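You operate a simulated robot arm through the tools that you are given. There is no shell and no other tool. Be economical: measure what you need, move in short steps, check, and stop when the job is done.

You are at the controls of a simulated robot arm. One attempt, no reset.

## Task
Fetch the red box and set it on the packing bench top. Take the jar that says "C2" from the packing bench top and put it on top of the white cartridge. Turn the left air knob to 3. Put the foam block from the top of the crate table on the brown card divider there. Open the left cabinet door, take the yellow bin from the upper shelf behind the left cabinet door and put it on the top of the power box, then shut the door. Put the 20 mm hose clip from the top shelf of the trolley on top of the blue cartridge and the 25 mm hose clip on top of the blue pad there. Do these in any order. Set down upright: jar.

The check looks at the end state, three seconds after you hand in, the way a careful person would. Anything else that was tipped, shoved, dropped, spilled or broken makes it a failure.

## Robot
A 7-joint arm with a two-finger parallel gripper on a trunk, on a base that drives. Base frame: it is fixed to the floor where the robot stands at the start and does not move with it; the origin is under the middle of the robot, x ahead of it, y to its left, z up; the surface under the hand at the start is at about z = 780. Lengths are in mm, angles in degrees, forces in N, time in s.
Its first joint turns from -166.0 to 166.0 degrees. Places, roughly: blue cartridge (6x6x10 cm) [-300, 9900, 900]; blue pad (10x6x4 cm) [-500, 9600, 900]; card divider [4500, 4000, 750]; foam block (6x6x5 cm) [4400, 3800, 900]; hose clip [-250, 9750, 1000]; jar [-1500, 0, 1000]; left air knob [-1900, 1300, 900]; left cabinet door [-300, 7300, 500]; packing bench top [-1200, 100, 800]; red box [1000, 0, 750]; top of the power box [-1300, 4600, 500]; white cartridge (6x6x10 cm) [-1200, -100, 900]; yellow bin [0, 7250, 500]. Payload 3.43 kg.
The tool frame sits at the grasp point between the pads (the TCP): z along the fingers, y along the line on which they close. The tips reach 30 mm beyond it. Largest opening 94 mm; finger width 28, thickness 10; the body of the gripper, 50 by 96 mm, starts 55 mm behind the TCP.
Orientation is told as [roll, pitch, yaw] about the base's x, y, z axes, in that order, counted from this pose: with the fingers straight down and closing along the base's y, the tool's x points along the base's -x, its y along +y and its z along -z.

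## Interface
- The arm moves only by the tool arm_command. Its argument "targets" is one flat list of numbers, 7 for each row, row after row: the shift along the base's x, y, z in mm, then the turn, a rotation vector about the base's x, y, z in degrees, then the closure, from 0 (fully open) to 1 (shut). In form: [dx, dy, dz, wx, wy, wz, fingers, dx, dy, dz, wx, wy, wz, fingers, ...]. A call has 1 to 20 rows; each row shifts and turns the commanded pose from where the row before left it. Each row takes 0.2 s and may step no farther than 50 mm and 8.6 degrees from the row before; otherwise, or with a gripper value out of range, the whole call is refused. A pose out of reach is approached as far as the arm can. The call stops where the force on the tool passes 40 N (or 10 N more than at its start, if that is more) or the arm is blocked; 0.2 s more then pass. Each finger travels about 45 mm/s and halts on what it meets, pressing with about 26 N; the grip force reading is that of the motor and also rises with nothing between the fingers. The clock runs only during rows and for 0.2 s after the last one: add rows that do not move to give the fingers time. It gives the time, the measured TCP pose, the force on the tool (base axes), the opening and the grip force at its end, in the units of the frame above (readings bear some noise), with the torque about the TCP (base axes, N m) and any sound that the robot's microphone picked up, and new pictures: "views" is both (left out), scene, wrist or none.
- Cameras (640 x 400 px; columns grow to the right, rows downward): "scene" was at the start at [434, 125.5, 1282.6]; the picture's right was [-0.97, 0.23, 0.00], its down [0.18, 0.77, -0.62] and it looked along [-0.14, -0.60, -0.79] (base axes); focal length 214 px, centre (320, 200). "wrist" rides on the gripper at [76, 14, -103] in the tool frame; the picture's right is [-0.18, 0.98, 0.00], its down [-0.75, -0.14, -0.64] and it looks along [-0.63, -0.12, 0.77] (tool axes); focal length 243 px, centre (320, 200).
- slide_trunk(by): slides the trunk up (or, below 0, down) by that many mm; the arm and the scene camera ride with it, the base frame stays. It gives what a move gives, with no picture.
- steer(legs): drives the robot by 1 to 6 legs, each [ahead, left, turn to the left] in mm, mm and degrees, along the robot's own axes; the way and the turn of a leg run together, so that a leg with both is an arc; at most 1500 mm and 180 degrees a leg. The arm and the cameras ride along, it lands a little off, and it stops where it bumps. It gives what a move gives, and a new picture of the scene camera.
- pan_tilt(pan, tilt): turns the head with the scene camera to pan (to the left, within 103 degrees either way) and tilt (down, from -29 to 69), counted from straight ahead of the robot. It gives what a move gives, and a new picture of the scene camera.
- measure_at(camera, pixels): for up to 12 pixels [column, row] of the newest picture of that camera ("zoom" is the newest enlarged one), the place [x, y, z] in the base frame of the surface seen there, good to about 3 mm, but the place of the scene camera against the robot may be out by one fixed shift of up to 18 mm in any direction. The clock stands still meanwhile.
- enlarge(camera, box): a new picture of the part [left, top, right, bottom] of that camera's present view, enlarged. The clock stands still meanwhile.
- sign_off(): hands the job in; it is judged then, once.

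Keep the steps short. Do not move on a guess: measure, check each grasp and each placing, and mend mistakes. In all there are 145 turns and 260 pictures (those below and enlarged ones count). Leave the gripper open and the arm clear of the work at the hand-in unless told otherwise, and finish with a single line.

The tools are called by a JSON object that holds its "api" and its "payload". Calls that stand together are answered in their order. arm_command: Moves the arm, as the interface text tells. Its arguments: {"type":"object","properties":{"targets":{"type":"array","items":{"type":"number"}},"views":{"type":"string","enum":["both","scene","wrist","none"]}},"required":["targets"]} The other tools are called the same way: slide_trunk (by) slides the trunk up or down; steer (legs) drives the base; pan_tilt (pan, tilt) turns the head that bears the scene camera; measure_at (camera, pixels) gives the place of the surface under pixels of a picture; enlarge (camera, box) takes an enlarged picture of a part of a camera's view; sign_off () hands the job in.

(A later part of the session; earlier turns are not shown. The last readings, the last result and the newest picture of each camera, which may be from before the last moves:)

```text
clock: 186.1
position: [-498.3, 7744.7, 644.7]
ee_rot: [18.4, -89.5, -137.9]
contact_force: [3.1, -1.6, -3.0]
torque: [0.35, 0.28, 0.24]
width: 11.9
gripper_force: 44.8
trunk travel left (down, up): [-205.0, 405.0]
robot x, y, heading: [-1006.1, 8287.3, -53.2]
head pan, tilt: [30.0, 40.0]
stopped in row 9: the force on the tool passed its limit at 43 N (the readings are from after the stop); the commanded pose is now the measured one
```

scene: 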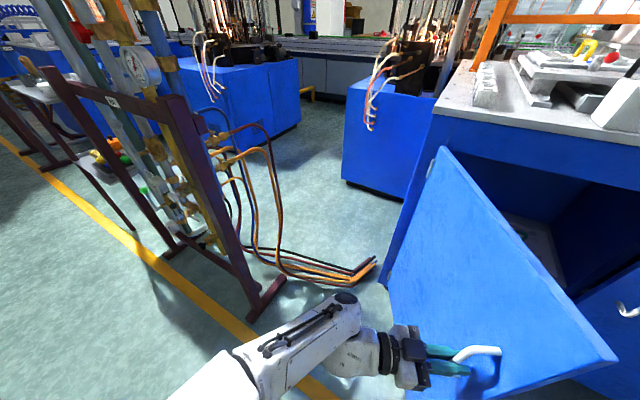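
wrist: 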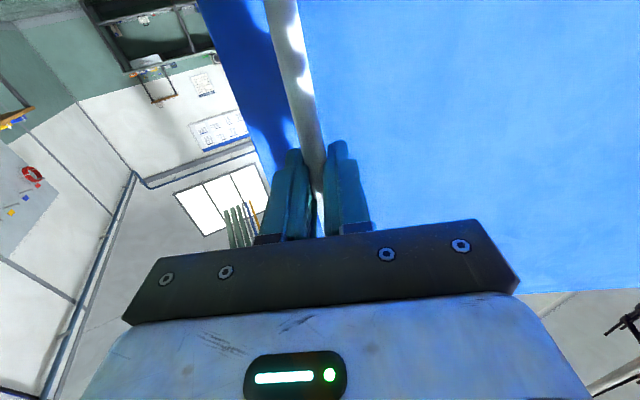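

65° open. Continue another ~25°.

{"api": "arm_command", "payload": {"targets": [12, 17, 0, 0, 0, -2.75, 1, 13.3, 16.2, 0, 0, 0, -2.75, 1, 14, 15.5, 0, 0, 0, -2.75, 1, 14.8, 14.8, 0, 0, 0, -2.75, 1, 15.4, 14.1, 0, 0, 0, -2.75, 1, 16.2, 13.3, 0, 0, 0, -2.75, 1, 16.7, 12.5, 0, 0, 0, -2.75, 1, 17.4, 11.8, 0, 0, 0, -2.75, 1, 17.8, 10.9, 0, 0, 0, -2.75, 1, 0, 0, 0, 0, 0, 0, 1], "views": "both"}}

```text
clock: 188.2
position: [-372.7, 7863.0, 649.7]
ee_rot: [-12.1, -88.9, -131.1]
contact_force: [5.8, -9.5, -19.3]
torque: [-0.34, -0.43, 0.17]
width: 11.9
gripper_force: 44.9
out of reach, approached as far as the arm can: row 9
trunk travel left (down, up): [-205.0, 405.0]
robot x, y, heading: [-1005.9, 8289.8, -53.3]
head pan, tilt: [30.0, 40.0]
stopped in row 10: the force on the tool passed its limit at 96 N (the readings are from after the stop); the commanded pose is now the measured one
```

scene: 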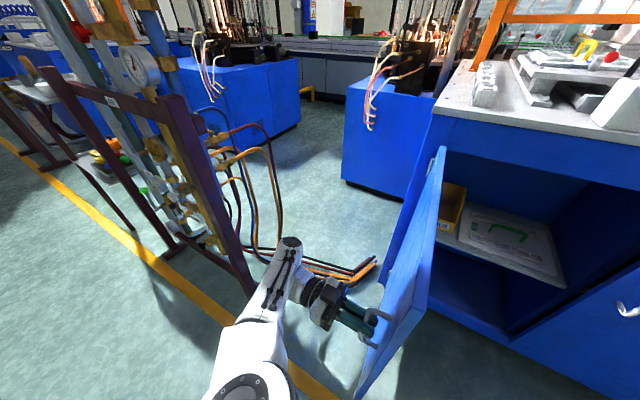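
wrist: 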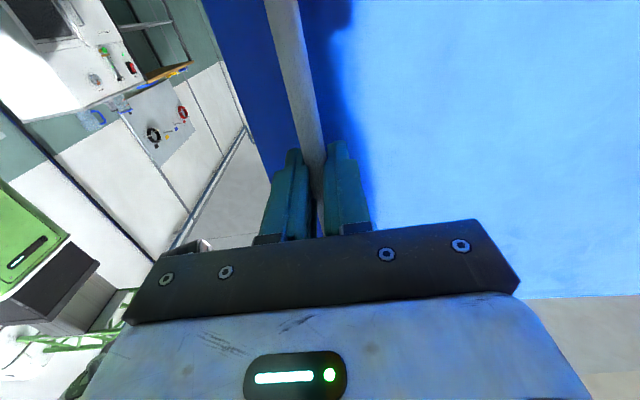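

Door ~88° open and the yellow bin is visible at (450,205). Release the handle and back off 60 mm along the tool axis.

{"api": "arm_command", "payload": {"targets": [0, 0, 0, 0, 0, 0, 0.4, 0, 0, 0, 0, 0, 0, 0.4, 0, 0, 0, 0, 0, 0, 0.4, 15, 13, 0, 0, 0, 0, 0.4, 15, 13, 0, 0, 0, 0, 0.4, 15, 13, 0, 0, 0, 0, 0.4, 0, 0, 0, 0, 0, 0, 0.4], "views": "both"}}

```text
clock: 189.8
position: [-372.0, 7864.4, 652.7]
ee_rot: [-6.0, -89.1, -137.3]
contact_force: [-0.2, -0.3, 0.0]
torque: [-0.04, -0.01, -0.03]
width: 56.3
gripper_force: 0.0
out of reach, approached as far as the arm can: row 4, 5, 6
trunk travel left (down, up): [-205.0, 405.0]
robot x, y, heading: [-1005.9, 8289.9, -53.2]
head pan, tilt: [30.0, 40.0]
```

scene: 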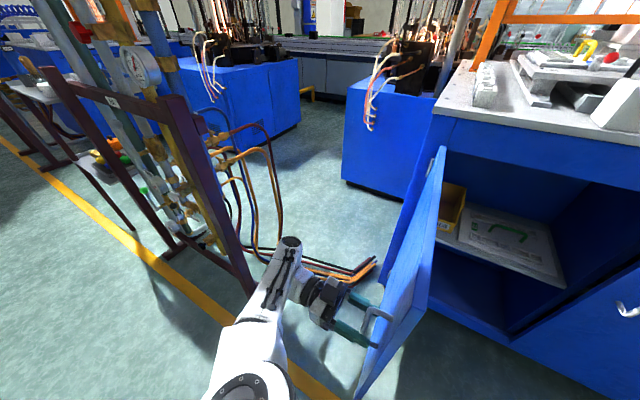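
wrist: 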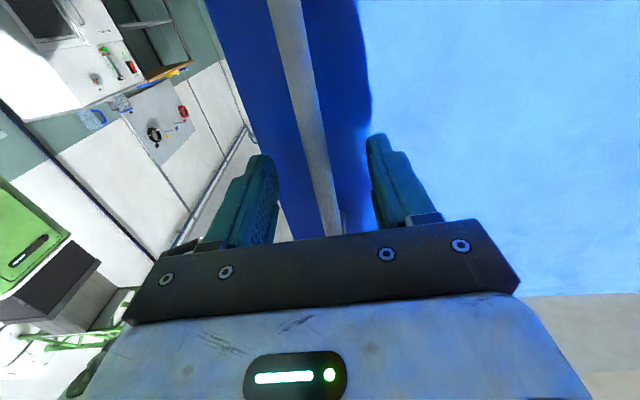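

The arm can't retreat further, so drive the base 65 mm to the left to pull the fingers off the bar.

{"api": "steer", "payload": {"legs": [[-5, 75, 0]]}}

{"api": "arm_command", "payload": {"targets": [0, 0, 0, 0, 0, 0, 0.4], "views": "wrist"}}

```text
clock: 190.8
position: [-313.7, 7915.3, 652.2]
ee_rot: [-6.1, -89.0, -137.2]
contact_force: [-0.3, -0.2, -0.7]
torque: [0.01, 0.01, -0.01]
width: 56.3
gripper_force: 0.1
trunk travel left (down, up): [-205.0, 405.0]
robot x, y, heading: [-946.5, 8340.2, -53.2]
head pan, tilt: [30.0, 40.0]
```

scene: 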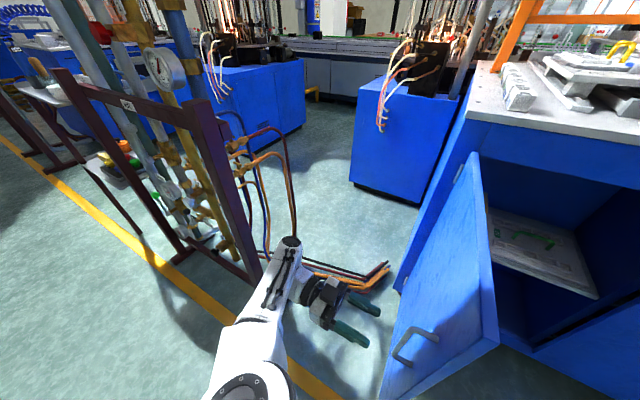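

```text
clock: 191.2
position: [-315.3, 7916.1, 652.4]
ee_rot: [-6.6, -89.1, -136.6]
contact_force: [0.0, -0.3, -0.4]
torque: [-0.01, 0.01, -0.02]
width: 56.2
gripper_force: 0.0
trunk travel left (down, up): [-205.0, 405.0]
robot x, y, heading: [-949.3, 8339.6, -53.1]
head pan, tilt: [30.0, 40.0]
```

wrist: 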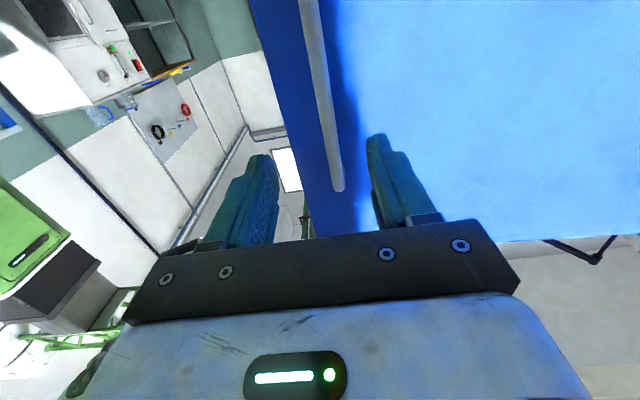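

Clear of the bar. Back off 200 mm, then re-measure.

{"api": "steer", "payload": {"legs": [[-200, 0, 0]]}}

{"api": "pan_tilt", "payload": {"pan": 8, "tilt": 35}}

```text
clock: 192.8
position: [-435.6, 8073.5, 651.8]
ee_rot: [-6.3, -89.2, -137.2]
contact_force: [0.2, -0.7, -0.4]
torque: [-0.01, 0.03, 0.01]
width: 56.2
gripper_force: 0.1
trunk travel left (down, up): [-205.0, 405.0]
robot x, y, heading: [-1069.9, 8500.3, -53.2]
head pan, tilt: [30.0, 40.0]
```

scene: 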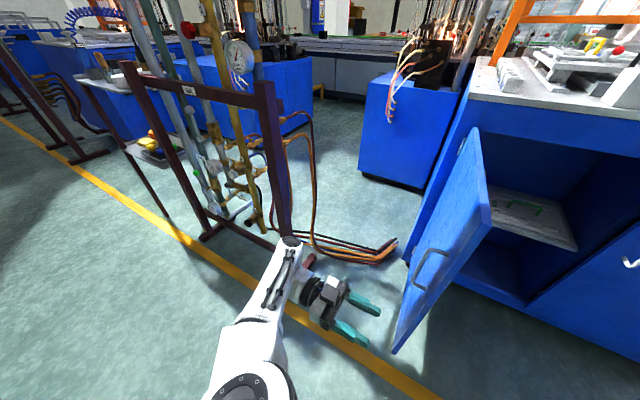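

```text
clock: 193.7
position: [-434.6, 8073.9, 651.7]
ee_rot: [-6.1, -89.1, -137.4]
contact_force: [0.0, -0.3, -1.1]
torque: [0.05, 0.02, 0.0]
width: 56.4
gripper_force: 0.1
trunk travel left (down, up): [-205.0, 405.0]
robot x, y, heading: [-1069.8, 8497.0, -52.9]
head pan, tilt: [8.0, 35.0]
```

scene: 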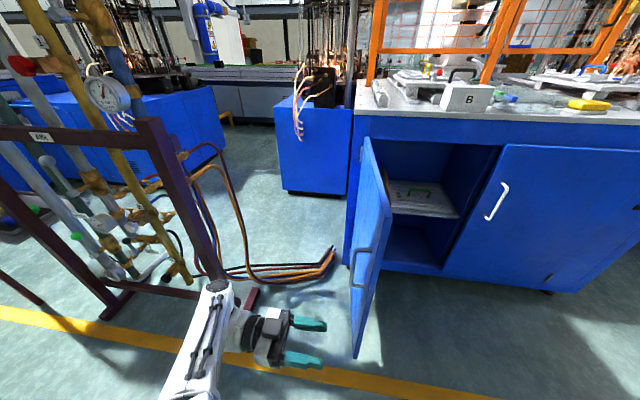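

Swing the tool back to point straight ahead at the cabinet, in free space, then move right 150 mm.

{"api": "arm_command", "payload": {"targets": [-18.3, -13.8, 0, 0, 0, 7.6, 0.2, -18.3, -13.8, 0, 0, 0, 7.6, 0, -18.3, -13.8, 0, 0, 0, 7.6, 0, -18.3, -13.8, 0, 0, 0, 7.6, 0, -18.3, -13.8, 0, 0, 0, 7.6, 0, -18.3, -13.8, 0, 0, 0, 7.6, 0, -18.3, -13.8, 0, 0, 0, 7.6, 0, -18.3, -13.8, 0, 0, 0, 7.6, 0, -18.3, -13.8, 0, 0, 0, 7.6, 0, -18.3, -13.8, 0, 0, 0, 7.6, 0, -18.3, -13.8, 0, 0, 0, 7.6, 0, 0, 0, 0, 0, 0, 0, 0], "views": "none"}}

{"api": "steer", "payload": {"legs": [[0, -180, 0]]}}

{"api": "arm_command", "payload": {"targets": [0, 0, 0, 0, 0, 0, 0], "views": "wrist"}}

```text
clock: 196.2
position: [-637.3, 7920.8, 653.0]
ee_rot: [-4.9, -89.0, -55.0]
contact_force: [0.0, 0.0, 0.5]
torque: [-0.02, -0.02, -0.06]
width: 94.1
gripper_force: 0.0
trunk travel left (down, up): [-205.0, 405.0]
robot x, y, heading: [-1069.0, 8497.9, -53.4]
head pan, tilt: [8.0, 35.0]
```

```text
clock: 197.8
position: [-783.6, 7812.2, 653.2]
ee_rot: [-6.1, -89.1, -53.9]
contact_force: [0.5, -0.2, 0.2]
torque: [-0.02, 0.01, -0.04]
width: 93.8
gripper_force: 0.0
trunk travel left (down, up): [-205.0, 405.0]
robot x, y, heading: [-1215.8, 8390.9, -53.4]
head pan, tilt: [8.0, 35.0]
```

scene: 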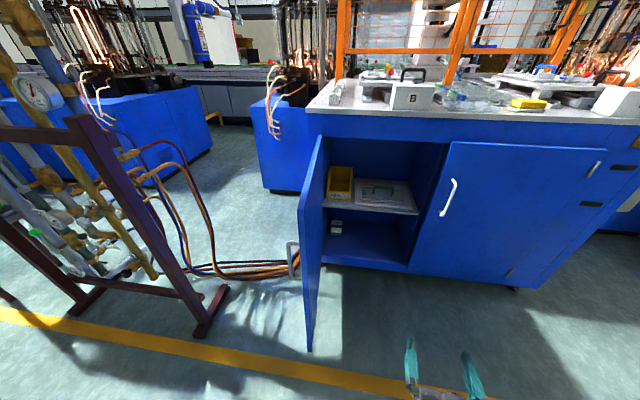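

```text
clock: 198.2
position: [-782.9, 7811.8, 652.6]
ee_rot: [-6.9, -89.0, -52.9]
contact_force: [0.6, 0.4, -0.2]
torque: [-0.01, 0.0, 0.02]
width: 94.3
gripper_force: 0.1
trunk travel left (down, up): [-205.0, 405.0]
robot x, y, heading: [-1216.9, 8390.6, -53.1]
head pan, tilt: [8.0, 35.0]
```

wrist: 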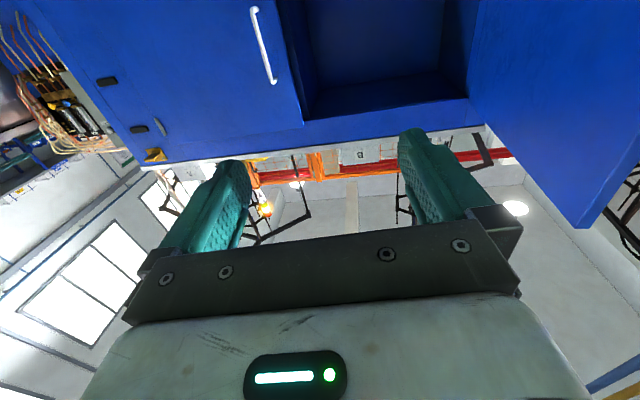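

Enlarge and measure the bin.

{"api": "enlarge", "payload": {"camera": "scene", "box": [300, 140, 460, 240]}}

{"api": "measure_at", "payload": {"camera": "scene", "pixels": [[330, 170], [352, 170], [350, 195], [328, 195], [340, 200], [340, 183], [395, 200], [400, 185], [340, 207], [440, 150], [445, 145], [335, 225]]}}

```text
4.00 times, centred on (380, 190) of scene
```

zoom: 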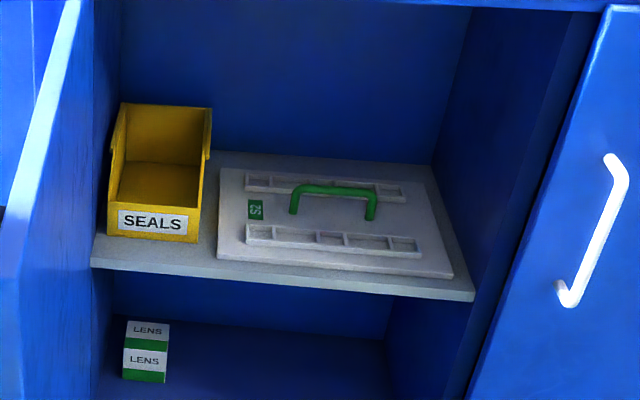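

```text
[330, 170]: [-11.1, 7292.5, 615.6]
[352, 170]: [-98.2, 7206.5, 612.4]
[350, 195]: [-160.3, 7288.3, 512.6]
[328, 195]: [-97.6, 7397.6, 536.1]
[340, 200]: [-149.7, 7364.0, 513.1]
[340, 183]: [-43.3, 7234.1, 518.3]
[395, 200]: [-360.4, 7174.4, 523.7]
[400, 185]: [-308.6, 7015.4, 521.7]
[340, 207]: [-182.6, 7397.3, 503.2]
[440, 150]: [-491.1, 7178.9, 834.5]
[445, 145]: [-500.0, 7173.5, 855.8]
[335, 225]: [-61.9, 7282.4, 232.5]
```

{"api": "measure_at", "payload": {"camera": "zoom", "pixels": [[112, 228], [196, 232], [112, 212], [198, 212], [124, 108], [206, 110], [208, 150], [114, 150], [150, 170], [160, 195], [203, 180], [160, 130]]}}

{"api": "enlarge", "payload": {"camera": "scene", "box": [320, 155, 364, 207]}}

```text
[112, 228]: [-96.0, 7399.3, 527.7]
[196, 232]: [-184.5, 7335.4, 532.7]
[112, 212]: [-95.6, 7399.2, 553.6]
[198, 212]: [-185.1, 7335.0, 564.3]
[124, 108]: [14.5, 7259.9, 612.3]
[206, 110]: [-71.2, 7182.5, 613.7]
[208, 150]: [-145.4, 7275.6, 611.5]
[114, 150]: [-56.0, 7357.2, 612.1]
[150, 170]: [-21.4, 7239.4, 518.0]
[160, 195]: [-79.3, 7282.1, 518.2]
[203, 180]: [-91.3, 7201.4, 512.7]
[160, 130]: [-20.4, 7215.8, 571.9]
```

```text
7.69 times, centred on (342, 181) of scene
```

zoom: 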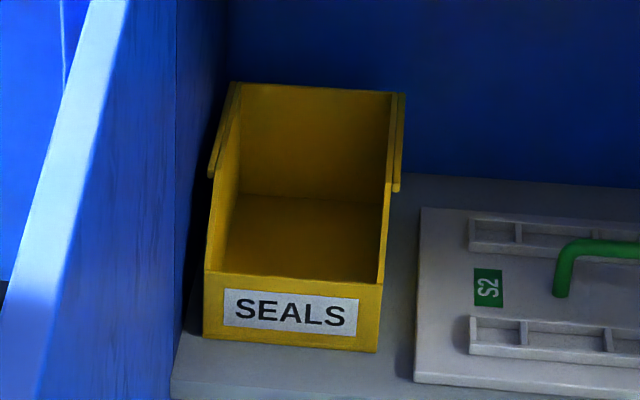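

Bin: ~110 mm wide, 185 deep, z 513–612, right side wall at front corner (-185,7335). Plan: pinch its right side wall with the tool pitched ~35° below horizontal. First move right 130 mm, tilt the tool up to that pitch, and shift the arm left in free space.

{"api": "steer", "payload": {"legs": [[0, -130, 0]]}}

{"api": "arm_command", "payload": {"targets": [24, 18, 20, 5.66, 4.1, 0, 0, 24, 18, 20, 5.66, 4.1, 0, 0, 24, 18, 20, 5.66, 4.1, 0, 0, 24, 18, 20, 5.66, 4.1, 0, 0, 24, 18, 20, 5.66, 4.1, 0, 0, 30, 22, 0, 0, 0, 0, 0, 30, 22, 0, 0, 0, 0, 0, 30, 22, 0, 0, 0, 0, 0, 30, 22, 0, 0, 0, 0, 0, 0, 0, 0, 0, 0, 0, 0], "views": "both"}}

```text
clock: 199.4
position: [-888.7, 7734.0, 651.8]
ee_rot: [-6.1, -89.1, -53.8]
contact_force: [-0.2, -0.2, -0.5]
torque: [-0.02, -0.03, 0.0]
width: 94.0
gripper_force: 0.1
trunk travel left (down, up): [-205.0, 405.0]
robot x, y, heading: [-1319.1, 8308.5, -53.5]
head pan, tilt: [8.0, 35.0]
```

scene: 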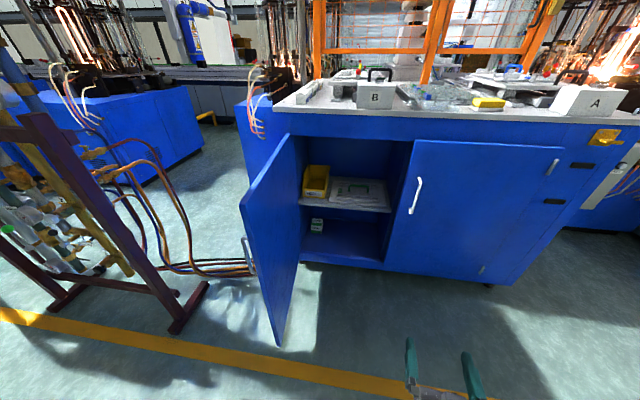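

```text
clock: 201.6
position: [-647.6, 7913.0, 753.3]
ee_rot: [-5.9, -54.1, -54.0]
contact_force: [0.7, -0.1, -0.2]
torque: [0.01, 0.0, 0.03]
width: 93.9
gripper_force: 0.1
trunk travel left (down, up): [-205.0, 405.0]
robot x, y, heading: [-1318.1, 8312.7, -53.2]
head pan, tilt: [8.0, 35.0]
```

scene: 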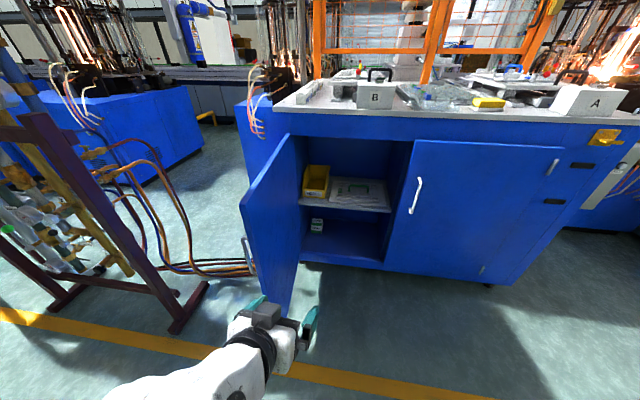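
wrist: 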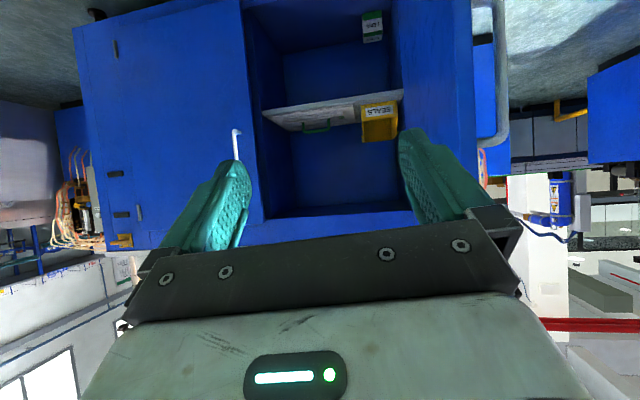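

Enlarge the wrist view of the bin and measure with the wrist camera (more exact).

{"api": "enlarge", "payload": {"camera": "wrist", "box": [330, 80, 430, 160]}}

```text
5.00 times, centred on (380, 120) of wrist
```

zoom: 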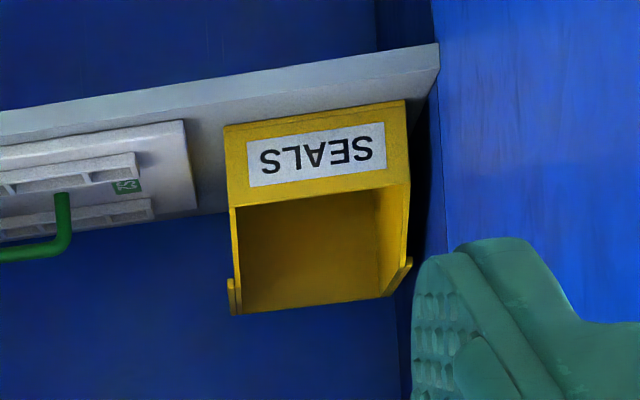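

{"api": "measure_at", "payload": {"camera": "zoom", "pixels": [[230, 132], [234, 203], [233, 290], [402, 106], [405, 180], [406, 268], [188, 208], [62, 225], [215, 115], [320, 150], [310, 300], [240, 285]]}}

{"api": "measure_at", "payload": {"camera": "wrist", "pixels": [[275, 215], [395, 205], [265, 110], [255, 60], [410, 60], [475, 60], [470, 160], [340, 190], [485, 180]]}}

```text
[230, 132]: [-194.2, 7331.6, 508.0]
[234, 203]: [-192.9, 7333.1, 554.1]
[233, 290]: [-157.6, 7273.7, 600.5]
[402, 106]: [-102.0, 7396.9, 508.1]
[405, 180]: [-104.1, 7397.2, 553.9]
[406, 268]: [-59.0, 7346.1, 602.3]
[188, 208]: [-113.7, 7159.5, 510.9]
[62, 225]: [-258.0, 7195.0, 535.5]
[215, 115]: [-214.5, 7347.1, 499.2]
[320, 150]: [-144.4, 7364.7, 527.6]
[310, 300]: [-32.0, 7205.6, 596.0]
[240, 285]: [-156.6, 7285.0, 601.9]
```

```text
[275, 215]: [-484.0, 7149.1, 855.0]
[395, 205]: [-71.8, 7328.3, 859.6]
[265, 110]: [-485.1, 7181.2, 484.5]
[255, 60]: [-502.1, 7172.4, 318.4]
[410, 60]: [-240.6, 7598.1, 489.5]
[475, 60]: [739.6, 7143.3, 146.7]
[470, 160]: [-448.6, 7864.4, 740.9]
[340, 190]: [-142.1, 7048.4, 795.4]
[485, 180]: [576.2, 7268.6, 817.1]
```

Bin right wall front corner (-194,7332), rim z≈602, opening ceiling ≈855. Drive ahead 600 mm.

{"api": "steer", "payload": {"legs": [[600, 0, 0]]}}

{"api": "arm_command", "payload": {"targets": [0, 0, -25, 1, -1.4, 0, 0, 0, 0, -25, 1, -1.4, 0, 0, 0, 0, 0, 0, 0, 0, 0], "views": "wrist"}}

```text
clock: 205.0
position: [-286.7, 7432.7, 752.6]
ee_rot: [-5.8, -54.2, -54.0]
contact_force: [-0.5, -0.8, -0.1]
torque: [-0.03, -0.03, -0.04]
width: 94.1
gripper_force: 0.1
trunk travel left (down, up): [-205.0, 405.0]
robot x, y, heading: [-958.0, 7832.1, -53.1]
head pan, tilt: [8.0, 35.0]
```

scene: 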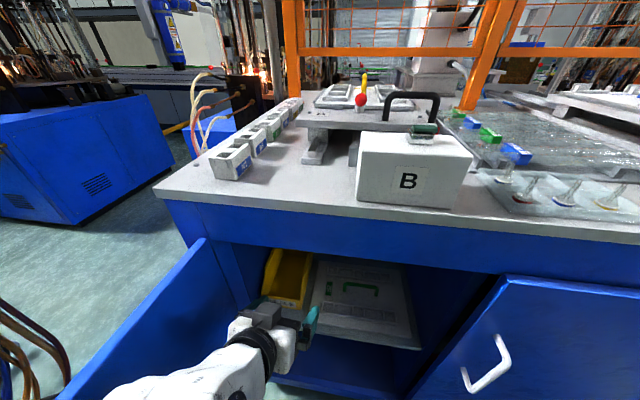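

```text
clock: 205.8
position: [-286.8, 7432.0, 702.6]
ee_rot: [0.1, -54.1, -58.5]
contact_force: [-0.5, -0.6, -0.4]
torque: [-0.01, -0.04, -0.04]
width: 94.4
gripper_force: 0.1
trunk travel left (down, up): [-205.0, 405.0]
robot x, y, heading: [-961.9, 7831.3, -53.2]
head pan, tilt: [8.0, 35.0]
```

wrist: 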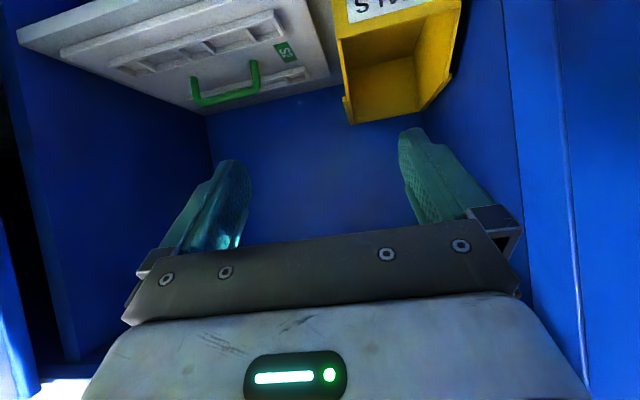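

{"api": "measure_at", "payload": {"camera": "wrist", "pixels": [[338, 20], [341, 40], [345, 100], [349, 120], [355, 118], [460, 10], [445, 80], [400, 100], [344, 75], [350, 112]]}}

```text
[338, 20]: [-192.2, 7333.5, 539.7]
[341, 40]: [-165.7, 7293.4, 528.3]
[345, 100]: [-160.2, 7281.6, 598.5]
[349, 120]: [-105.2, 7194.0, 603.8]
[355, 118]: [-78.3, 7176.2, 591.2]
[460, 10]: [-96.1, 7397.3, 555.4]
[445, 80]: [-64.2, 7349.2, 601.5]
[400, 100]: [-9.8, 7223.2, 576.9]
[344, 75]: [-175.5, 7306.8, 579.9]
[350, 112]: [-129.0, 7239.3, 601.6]
```

Target grip at the right wall: (-139,7255,583). Align and advance to 75 mm short.

{"api": "arm_command", "payload": {"targets": [25, -26, -11, 0, 0, 2, 0, 25, -26, -11, 0, 0, 2, 0, 26, -26, -12, 0, 0, 0, 0, 18, -24.8, -21.5, 0, 0, 0, 0, 18, -24.8, -21.5, 0, 0, 0, 0, 0, 0, 0, 0, 0, 0, 0], "views": "both"}}

```text
clock: 207.2
position: [-173.5, 7304.7, 624.1]
ee_rot: [0.1, -54.1, -54.7]
contact_force: [0.5, 0.2, 0.0]
torque: [-0.01, 0.04, -0.05]
width: 93.9
gripper_force: 0.1
trunk travel left (down, up): [-205.0, 405.0]
robot x, y, heading: [-955.6, 7829.6, -53.4]
head pan, tilt: [8.0, 35.0]
```

scene: 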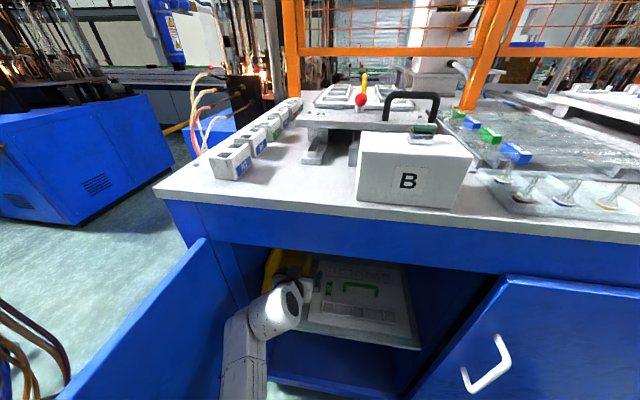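
wrist: 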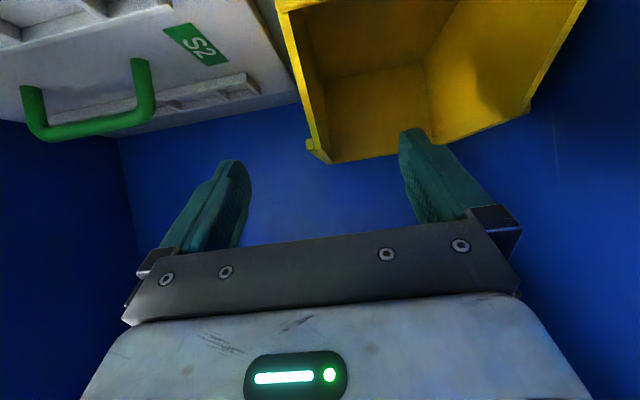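

The wall is between the fingers. Advance 72 mm and close.

{"api": "arm_command", "payload": {"targets": [17.5, -24.5, -20.5, 0, 0, 0, 0, 17, -24.5, -20.5, 0, 0, 0, 0, 0, 0, 0, 0, 0, 0, 0, 0, 0, 0, 0, 0, 0, 0.6, 0, 0, 0, 0, 0, 0, 1, 0, 0, 0, 0, 0, 0, 1, 0, 0, 0, 0, 0, 0, 1, 0, 0, 0, 0, 0, 0, 1, 0, 0, 0, 0, 0, 0, 1], "views": "wrist"}}

```text
clock: 209.2
position: [-139.1, 7257.1, 585.5]
ee_rot: [0.0, -53.9, -54.6]
contact_force: [-0.3, 0.6, 0.1]
torque: [-0.05, 0.01, 0.07]
width: 8.0
gripper_force: 26.3
trunk travel left (down, up): [-205.0, 405.0]
robot x, y, heading: [-957.5, 7832.4, -53.2]
head pan, tilt: [8.0, 35.0]
```

wrist: 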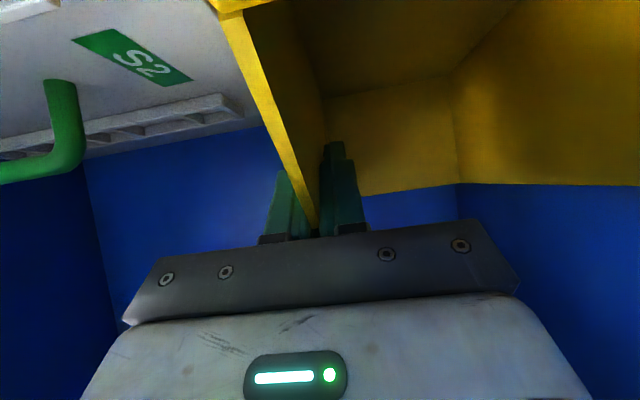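

Gripped wall (8 mm). Lift gently 30 mm and check.

{"api": "arm_command", "payload": {"targets": [0, 0, 5, 0, 0, 0, 1, 0, 0, 10, 0, 0, 0, 1, 0, 0, 15, 0, 0, 0, 1, 0, 0, 0, 0, 0, 0, 1, 0, 0, 0, 0, 0, 0, 1], "views": "both"}}

```text
clock: 210.4
position: [-139.9, 7256.3, 613.5]
ee_rot: [0.2, -54.0, -54.8]
contact_force: [0.0, -0.7, -2.1]
torque: [0.0, 0.08, 0.0]
width: 8.1
gripper_force: 25.9
trunk travel left (down, up): [-205.0, 405.0]
robot x, y, heading: [-962.6, 7832.5, -53.1]
head pan, tilt: [8.0, 35.0]
```

scene: 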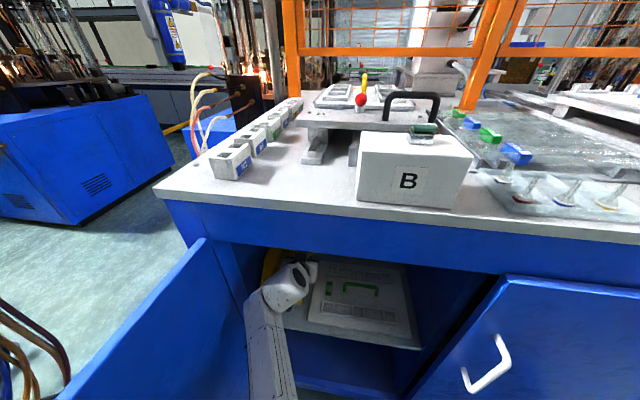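
wrist: 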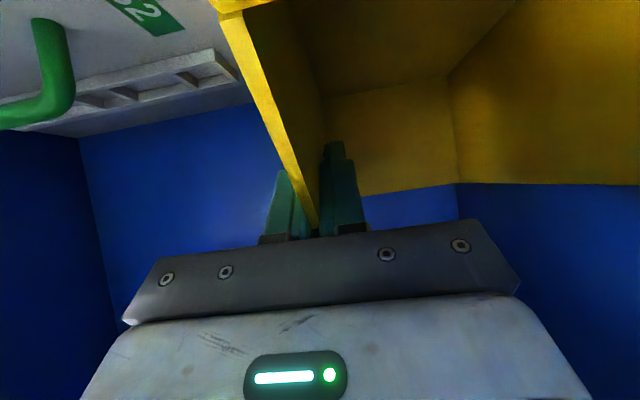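

The bin is held level (2 N). Shift right 60 mm while pulling out 120 mm, then check.

{"api": "arm_command", "payload": {"targets": [-12, -8.8, 3, 0, 0, 0, 1, -29.7, 15.5, 2, 0, 0, 0, 1, -29.7, 15.5, 0, 0, 0, 0, 1, -29.7, 15.5, 0, 0, 0, 0, 1, -17.6, 24.3, 0, 0, 0, 0, 1, 0, 0, 0, 0, 0, 0, 1], "views": "both"}}

```text
clock: 211.8
position: [-259.7, 7318.0, 618.1]
ee_rot: [0.1, -54.1, -54.7]
contact_force: [0.6, 0.5, -1.1]
torque: [-0.05, 0.14, -0.02]
width: 8.2
gripper_force: 25.9
trunk travel left (down, up): [-205.0, 405.0]
robot x, y, heading: [-959.7, 7831.4, -53.2]
head pan, tilt: [8.0, 35.0]
```

scene: 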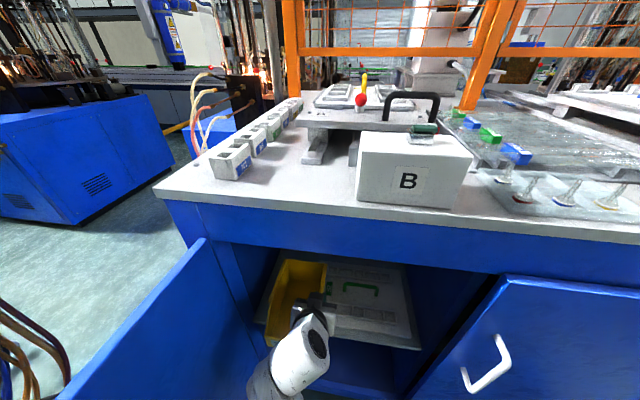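
wrist: 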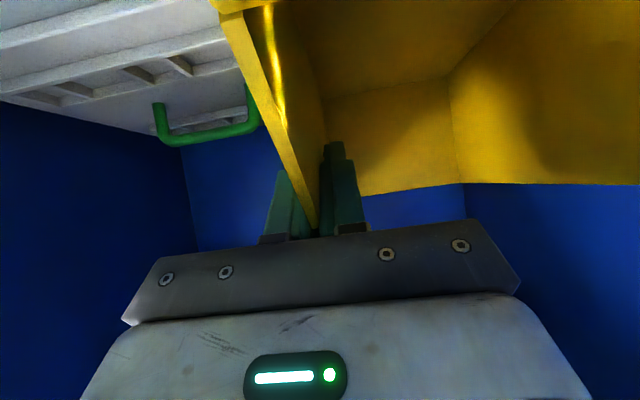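

Reverse 520 mm straight out, and raise the trunk 100 mm.

{"api": "steer", "payload": {"legs": [[-520, 0, 0]]}}

{"api": "slide_trunk", "payload": {"by": 120}}

```text
clock: 214.9
position: [-575.2, 7739.3, 618.8]
ee_rot: [0.2, -54.1, -54.7]
contact_force: [0.4, 0.4, -1.0]
torque: [-0.06, 0.1, -0.03]
width: 8.1
gripper_force: 25.6
trunk travel left (down, up): [-205.0, 405.0]
robot x, y, heading: [-1270.1, 8252.3, -53.2]
head pan, tilt: [8.0, 35.0]
```

scene: 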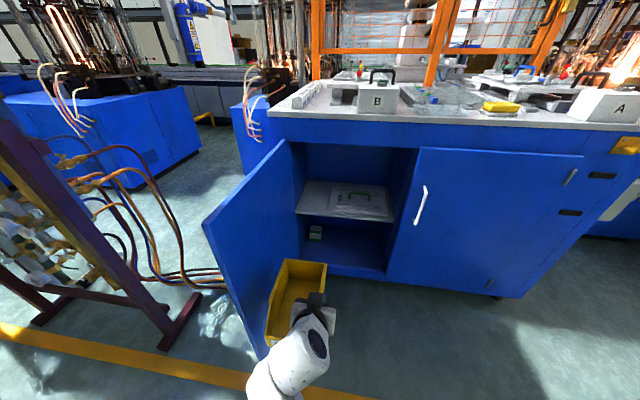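

```text
clock: 216.4
position: [-575.5, 7738.9, 738.1]
ee_rot: [0.1, -54.0, -54.7]
contact_force: [-0.5, 0.0, -1.9]
torque: [-0.05, 0.11, -0.01]
width: 8.2
gripper_force: 26.0
trunk travel left (down, up): [-325.0, 285.0]
robot x, y, heading: [-1274.1, 8251.7, -53.2]
head pan, tilt: [8.0, 35.0]
```

The bin is out. Slide right along the cabinet, then turn left to heading ≈0 in the open aisle.

{"api": "steer", "payload": {"legs": [[-60, -700, 0], [0, 0, 53]]}}

{"api": "pan_tilt", "payload": {"pan": -75, "tilt": 20}}

```text
clock: 222.6
position: [-1043.4, 8126.1, 738.6]
ee_rot: [0.1, -54.0, -1.5]
contact_force: [-0.1, 1.2, -2.7]
torque: [-0.1, 0.01, -0.02]
width: 8.3
gripper_force: 26.2
trunk travel left (down, up): [-325.0, 285.0]
robot x, y, heading: [-1871.5, 7876.0, -0.0]
head pan, tilt: [8.0, 35.0]
```

scene: 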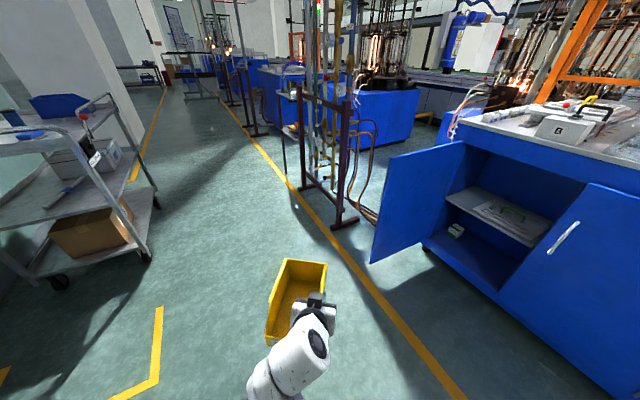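

```text
clock: 224.2
position: [-1042.4, 8126.4, 738.9]
ee_rot: [0.1, -54.0, -1.7]
contact_force: [-0.4, 0.4, -1.8]
torque: [-0.11, 0.01, 0.01]
width: 8.1
gripper_force: 26.5
trunk travel left (down, up): [-325.0, 285.0]
robot x, y, heading: [-1873.0, 7879.5, -0.1]
head pan, tilt: [-75.0, 20.0]
```

scene: 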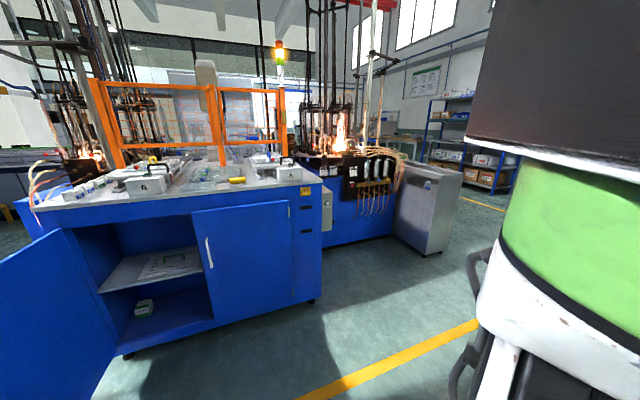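

{"api": "measure_at", "payload": {"camera": "scene", "pixels": [[428, 250], [460, 180], [425, 178], [400, 230], [447, 245], [320, 285]]}}

```text
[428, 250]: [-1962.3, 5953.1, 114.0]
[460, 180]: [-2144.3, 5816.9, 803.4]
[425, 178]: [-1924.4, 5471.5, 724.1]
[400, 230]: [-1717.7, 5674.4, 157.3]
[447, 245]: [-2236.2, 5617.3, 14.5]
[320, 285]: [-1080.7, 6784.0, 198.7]
```

Unit corner ≈(-2150,5800). Drive the planned legs around it.

{"api": "steer", "payload": {"legs": [[-1000, -700, 0], [-420, -1100, 0], [0, -1300, 0]]}}

{"api": "pan_tilt", "payload": {"pan": 0, "tilt": 25}}

```text
clock: 242.1
position: [-2409.6, 5023.4, 738.3]
ee_rot: [0.0, -53.9, -0.6]
contact_force: [-0.5, 0.6, -1.8]
torque: [-0.11, 0.02, -0.01]
width: 8.2
gripper_force: 25.6
trunk travel left (down, up): [-325.0, 285.0]
robot x, y, heading: [-3237.7, 4758.6, 0.8]
head pan, tilt: [-75.0, 20.0]
```

scene: 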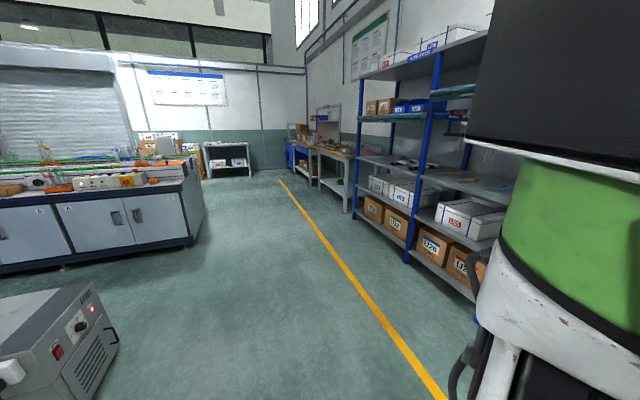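

```text
clock: 243.5
position: [-2410.5, 5023.6, 738.6]
ee_rot: [0.0, -54.0, -0.7]
contact_force: [-0.4, 0.3, -1.8]
torque: [-0.12, 0.05, -0.02]
width: 8.1
gripper_force: 26.0
trunk travel left (down, up): [-325.0, 285.0]
robot x, y, heading: [-3235.7, 4761.0, 1.0]
head pan, tilt: [0.0, 25.0]
```

scene: 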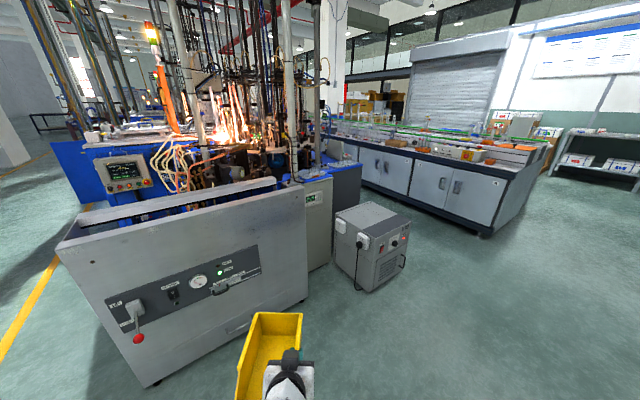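

Measure the power box top and things near it.

{"api": "measure_at", "payload": {"camera": "scene", "pixels": [[337, 213], [368, 204], [407, 219], [375, 237], [370, 220], [310, 262], [330, 240], [300, 270], [357, 290], [310, 350]]}}

{"api": "enlarge", "payload": {"camera": "scene", "box": [300, 180, 440, 300]}}

```text
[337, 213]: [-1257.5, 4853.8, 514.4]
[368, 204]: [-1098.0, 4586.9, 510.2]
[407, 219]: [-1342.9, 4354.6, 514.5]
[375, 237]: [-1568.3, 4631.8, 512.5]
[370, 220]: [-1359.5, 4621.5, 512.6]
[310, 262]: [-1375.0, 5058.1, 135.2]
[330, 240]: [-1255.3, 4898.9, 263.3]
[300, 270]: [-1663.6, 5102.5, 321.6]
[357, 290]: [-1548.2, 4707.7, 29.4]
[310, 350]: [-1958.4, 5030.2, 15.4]
```

```text
3.33 times, centred on (370, 240) of scene
```

zoom: 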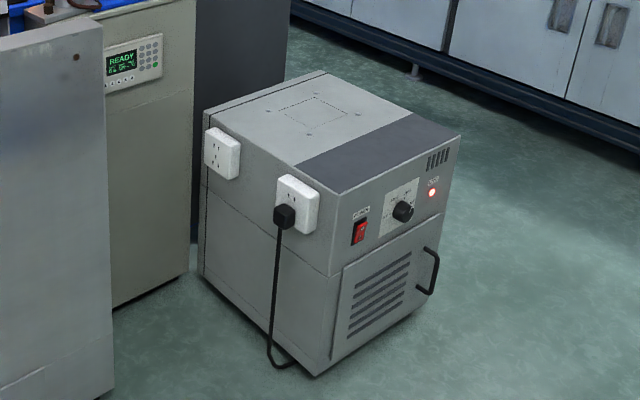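

Box top centre ≈(-1317,4607), z≈504–513. Drive right, then ahead so the bin comes over the box.

{"api": "steer", "payload": {"legs": [[0, -495, -1], [1040, 0, 0]]}}

{"api": "arm_command", "payload": {"targets": [0, 0, -30, 0, 0, 0, 1, 0, 0, -30, 0, 0, 0, 1, 0, 0, 0, 0, 0, 0, 1], "views": "both"}}

```text
clock: 251.4
position: [-1365.5, 4520.4, 737.9]
ee_rot: [0.1, -54.0, -1.3]
contact_force: [0.0, 0.1, -1.7]
torque: [-0.1, 0.03, 0.0]
width: 8.0
gripper_force: 26.3
trunk travel left (down, up): [-325.0, 285.0]
robot x, y, heading: [-2196.2, 4263.7, 0.0]
head pan, tilt: [0.0, 25.0]
```

scene: 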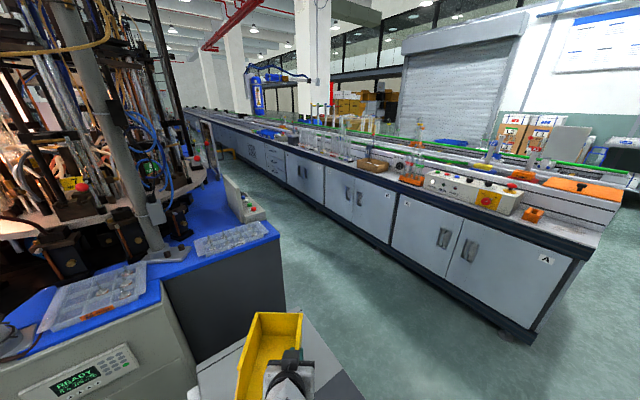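

```text
clock: 252.2
position: [-1366.8, 4521.2, 677.6]
ee_rot: [0.1, -54.0, -1.3]
contact_force: [0.3, -0.4, -1.0]
torque: [-0.1, 0.04, 0.0]
width: 7.9
gripper_force: 26.2
trunk travel left (down, up): [-325.0, 285.0]
robot x, y, heading: [-2193.1, 4264.3, 0.4]
head pan, tilt: [0.0, 25.0]
```

scene: 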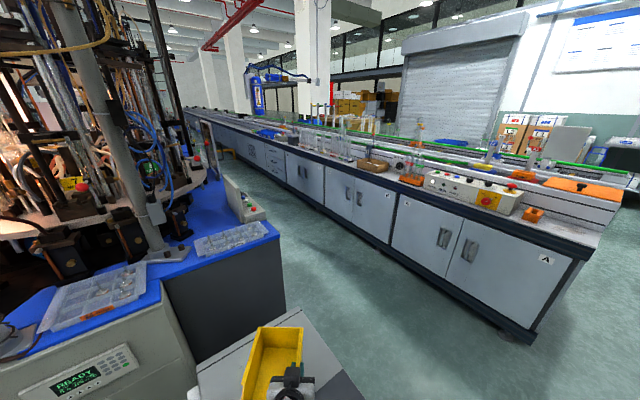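
wrist: 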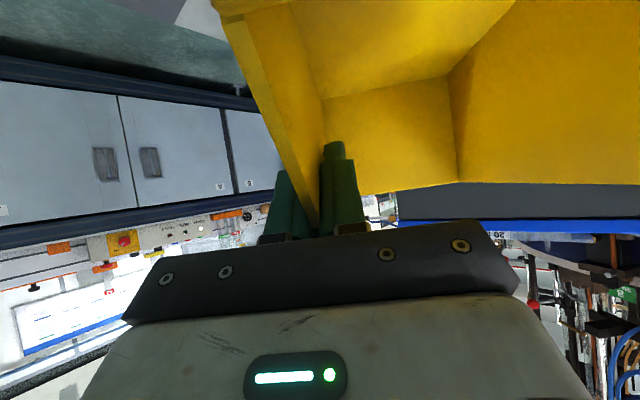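

{"api": "pan_tilt", "payload": {"pan": 12, "tilt": 50}}

{"api": "measure_at", "payload": {"camera": "scene", "pixels": [[320, 200], [260, 240], [330, 260], [380, 230], [340, 220]]}}

```text
clock: 253.1
position: [-1366.2, 4520.6, 679.1]
ee_rot: [0.1, -54.0, -1.3]
contact_force: [1.1, -0.2, -1.8]
torque: [-0.11, 0.03, 0.0]
width: 8.2
gripper_force: 26.3
trunk travel left (down, up): [-325.0, 285.0]
robot x, y, heading: [-2194.5, 4262.0, 0.2]
head pan, tilt: [12.0, 50.0]
```

scene: 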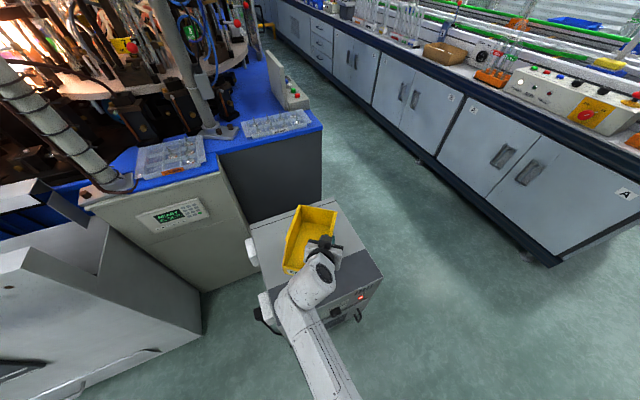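

```text
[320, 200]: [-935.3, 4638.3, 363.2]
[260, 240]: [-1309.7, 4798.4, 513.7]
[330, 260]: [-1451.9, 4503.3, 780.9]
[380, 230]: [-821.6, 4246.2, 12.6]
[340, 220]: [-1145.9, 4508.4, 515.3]
```

Bin is over the box; shift (+40,+25) and lower to just above.

{"api": "arm_command", "payload": {"targets": [20, 12, -15, 0, 0, 0, 1, 20, 13, -20, 0, 0, 0, 1, 0, 0, -25, 0, 0, 0, 1, 0, 0, -10, 0, 0, 0, 1, 0, 0, -5, 0, 0, 0, 1, 0, 0, -4, 0, 0, 0, 1, 0, 0, -3, 0, 0, 0, 1, 0, 0, -3, 0, 0, 0, 1, 0, 0, 0, 0, 0, 0, 1], "views": "scene"}}

```text
clock: 255.1
position: [-1325.4, 4546.7, 593.8]
ee_rot: [0.1, -54.1, -1.3]
contact_force: [0.4, -0.8, -2.6]
torque: [-0.11, 0.03, 0.0]
width: 8.2
gripper_force: 25.9
trunk travel left (down, up): [-325.0, 285.0]
robot x, y, heading: [-2195.5, 4265.8, 0.1]
head pan, tilt: [12.0, 50.0]
```

scene: 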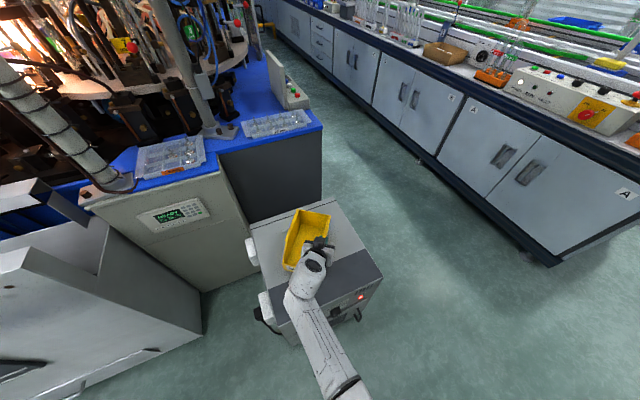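

Creep down until contact.

{"api": "arm_command", "payload": {"targets": [0, 0, -2, 0, 0, 0, 1, 0, 0, -2, 0, 0, 0, 1, 0, 0, -2, 0, 0, 0, 1, 0, 0, 0, 0, 0, 0, 1], "views": "none"}}

```text
clock: 256.1
position: [-1326.7, 4545.7, 586.4]
ee_rot: [0.1, -54.0, -1.3]
contact_force: [-0.6, -0.2, -0.6]
torque: [-0.11, 0.02, 0.0]
width: 8.2
gripper_force: 26.2
trunk travel left (down, up): [-325.0, 285.0]
robot x, y, heading: [-2194.8, 4265.3, 0.3]
head pan, tilt: [12.0, 50.0]
```

{"api": "arm_command", "payload": {"targets": [0, 0, -2, 0, 0, 0, 1, 0, 0, -1.5, 0, 0, 0, 1, 0, 0, 0, 0, 0, 0, 1], "views": "none"}}

```text
clock: 256.9
position: [-1325.4, 4547.6, 583.1]
ee_rot: [0.2, -54.2, -1.5]
contact_force: [-0.5, -0.4, 3.2]
torque: [-0.06, -0.5, 0.0]
width: 7.9
gripper_force: 26.1
trunk travel left (down, up): [-325.0, 285.0]
robot x, y, heading: [-2193.7, 4264.3, 0.4]
head pan, tilt: [12.0, 50.0]
```

Contact. Lower 1.5 mm, open to ~40 mm and retreat along the tool axis.

{"api": "arm_command", "payload": {"targets": [0, 0, -1.5, 0, 0, 0, 1, 0, 0, 0, 0, 0, 0, 0.8, 0, 0, 0, 0, 0, 0, 0.6, 0, 0, 0, 0, 0, 0, 0.6, -12, 0, 9, 0, 0, 0, 0.6, -28, 0, 20.5, 0, 0, 0, 0.6, -28, 0, 20.5, 0, 0, 0, 0.6, -28, 0, 20.5, 0, 0, 0, 0.6, -28, 0, 20.5, 0, 0, 0, 0.6, -28, 0, 20.5, 0, 0, 0, 0.6, 0, 0, 0, 0, 0, 0, 0.6], "views": "both"}}

```text
clock: 259.3
position: [-1478.5, 4546.2, 693.8]
ee_rot: [-0.1, -53.9, -1.4]
contact_force: [0.2, -0.8, -0.5]
torque: [0.01, 0.0, 0.06]
width: 37.8
gripper_force: 0.1
trunk travel left (down, up): [-325.0, 285.0]
robot x, y, heading: [-2193.1, 4263.5, 0.4]
head pan, tilt: [12.0, 50.0]
```

scene: 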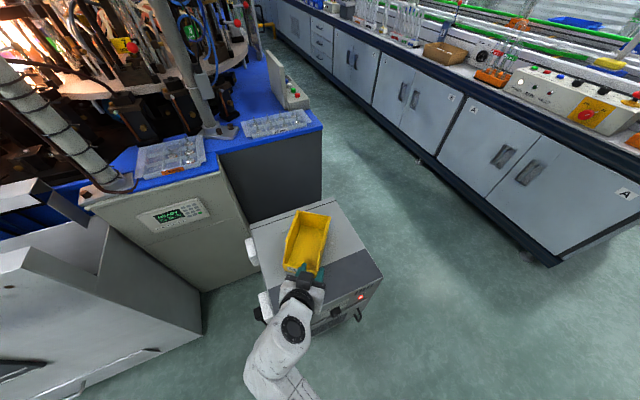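
wrist: 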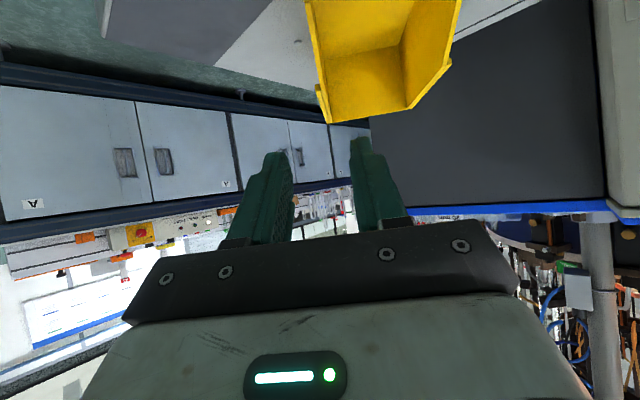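

Bin is on the power box. Now back to shut the door: drive the same way back and turn to face the cabinet.

{"api": "steer", "payload": {"legs": [[-1100, 300, 0], [0, 1500, 0], [420, 1100, 0], [1050, 700, 0], [900, 650, 0], [0, 0, -54]]}}

{"api": "pan_tilt", "payload": {"pan": 10, "tilt": 30}}

```text
clock: 291.3
position: [-258.5, 8087.9, 695.5]
ee_rot: [0.1, -54.0, -55.3]
contact_force: [0.9, 0.2, -0.7]
torque: [-0.02, -0.04, 0.02]
width: 37.5
gripper_force: 0.0
trunk travel left (down, up): [-325.0, 285.0]
robot x, y, heading: [-907.4, 8503.8, -54.1]
head pan, tilt: [12.0, 50.0]
```

scene: 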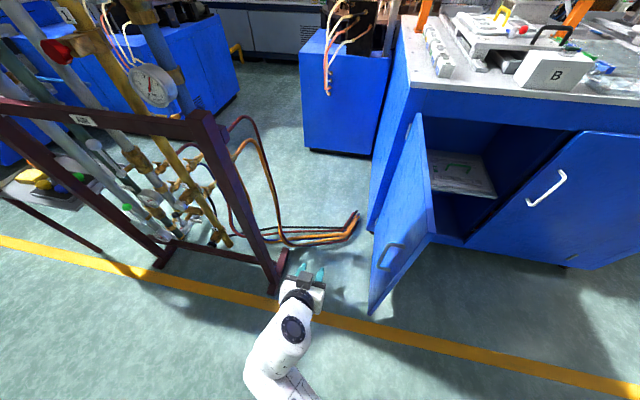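

```text
clock: 292.1
position: [-257.7, 8088.4, 694.7]
ee_rot: [0.1, -54.0, -55.4]
contact_force: [-0.1, -0.8, 0.0]
torque: [0.01, -0.04, -0.01]
width: 37.5
gripper_force: 0.1
trunk travel left (down, up): [-325.0, 285.0]
robot x, y, heading: [-905.6, 8505.5, -53.8]
head pan, tilt: [10.0, 30.0]
```

scene: 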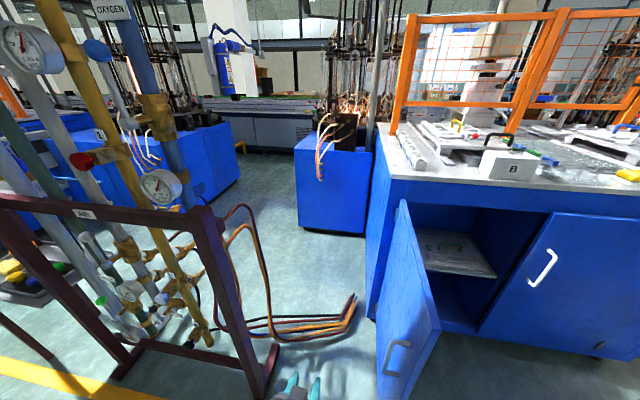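

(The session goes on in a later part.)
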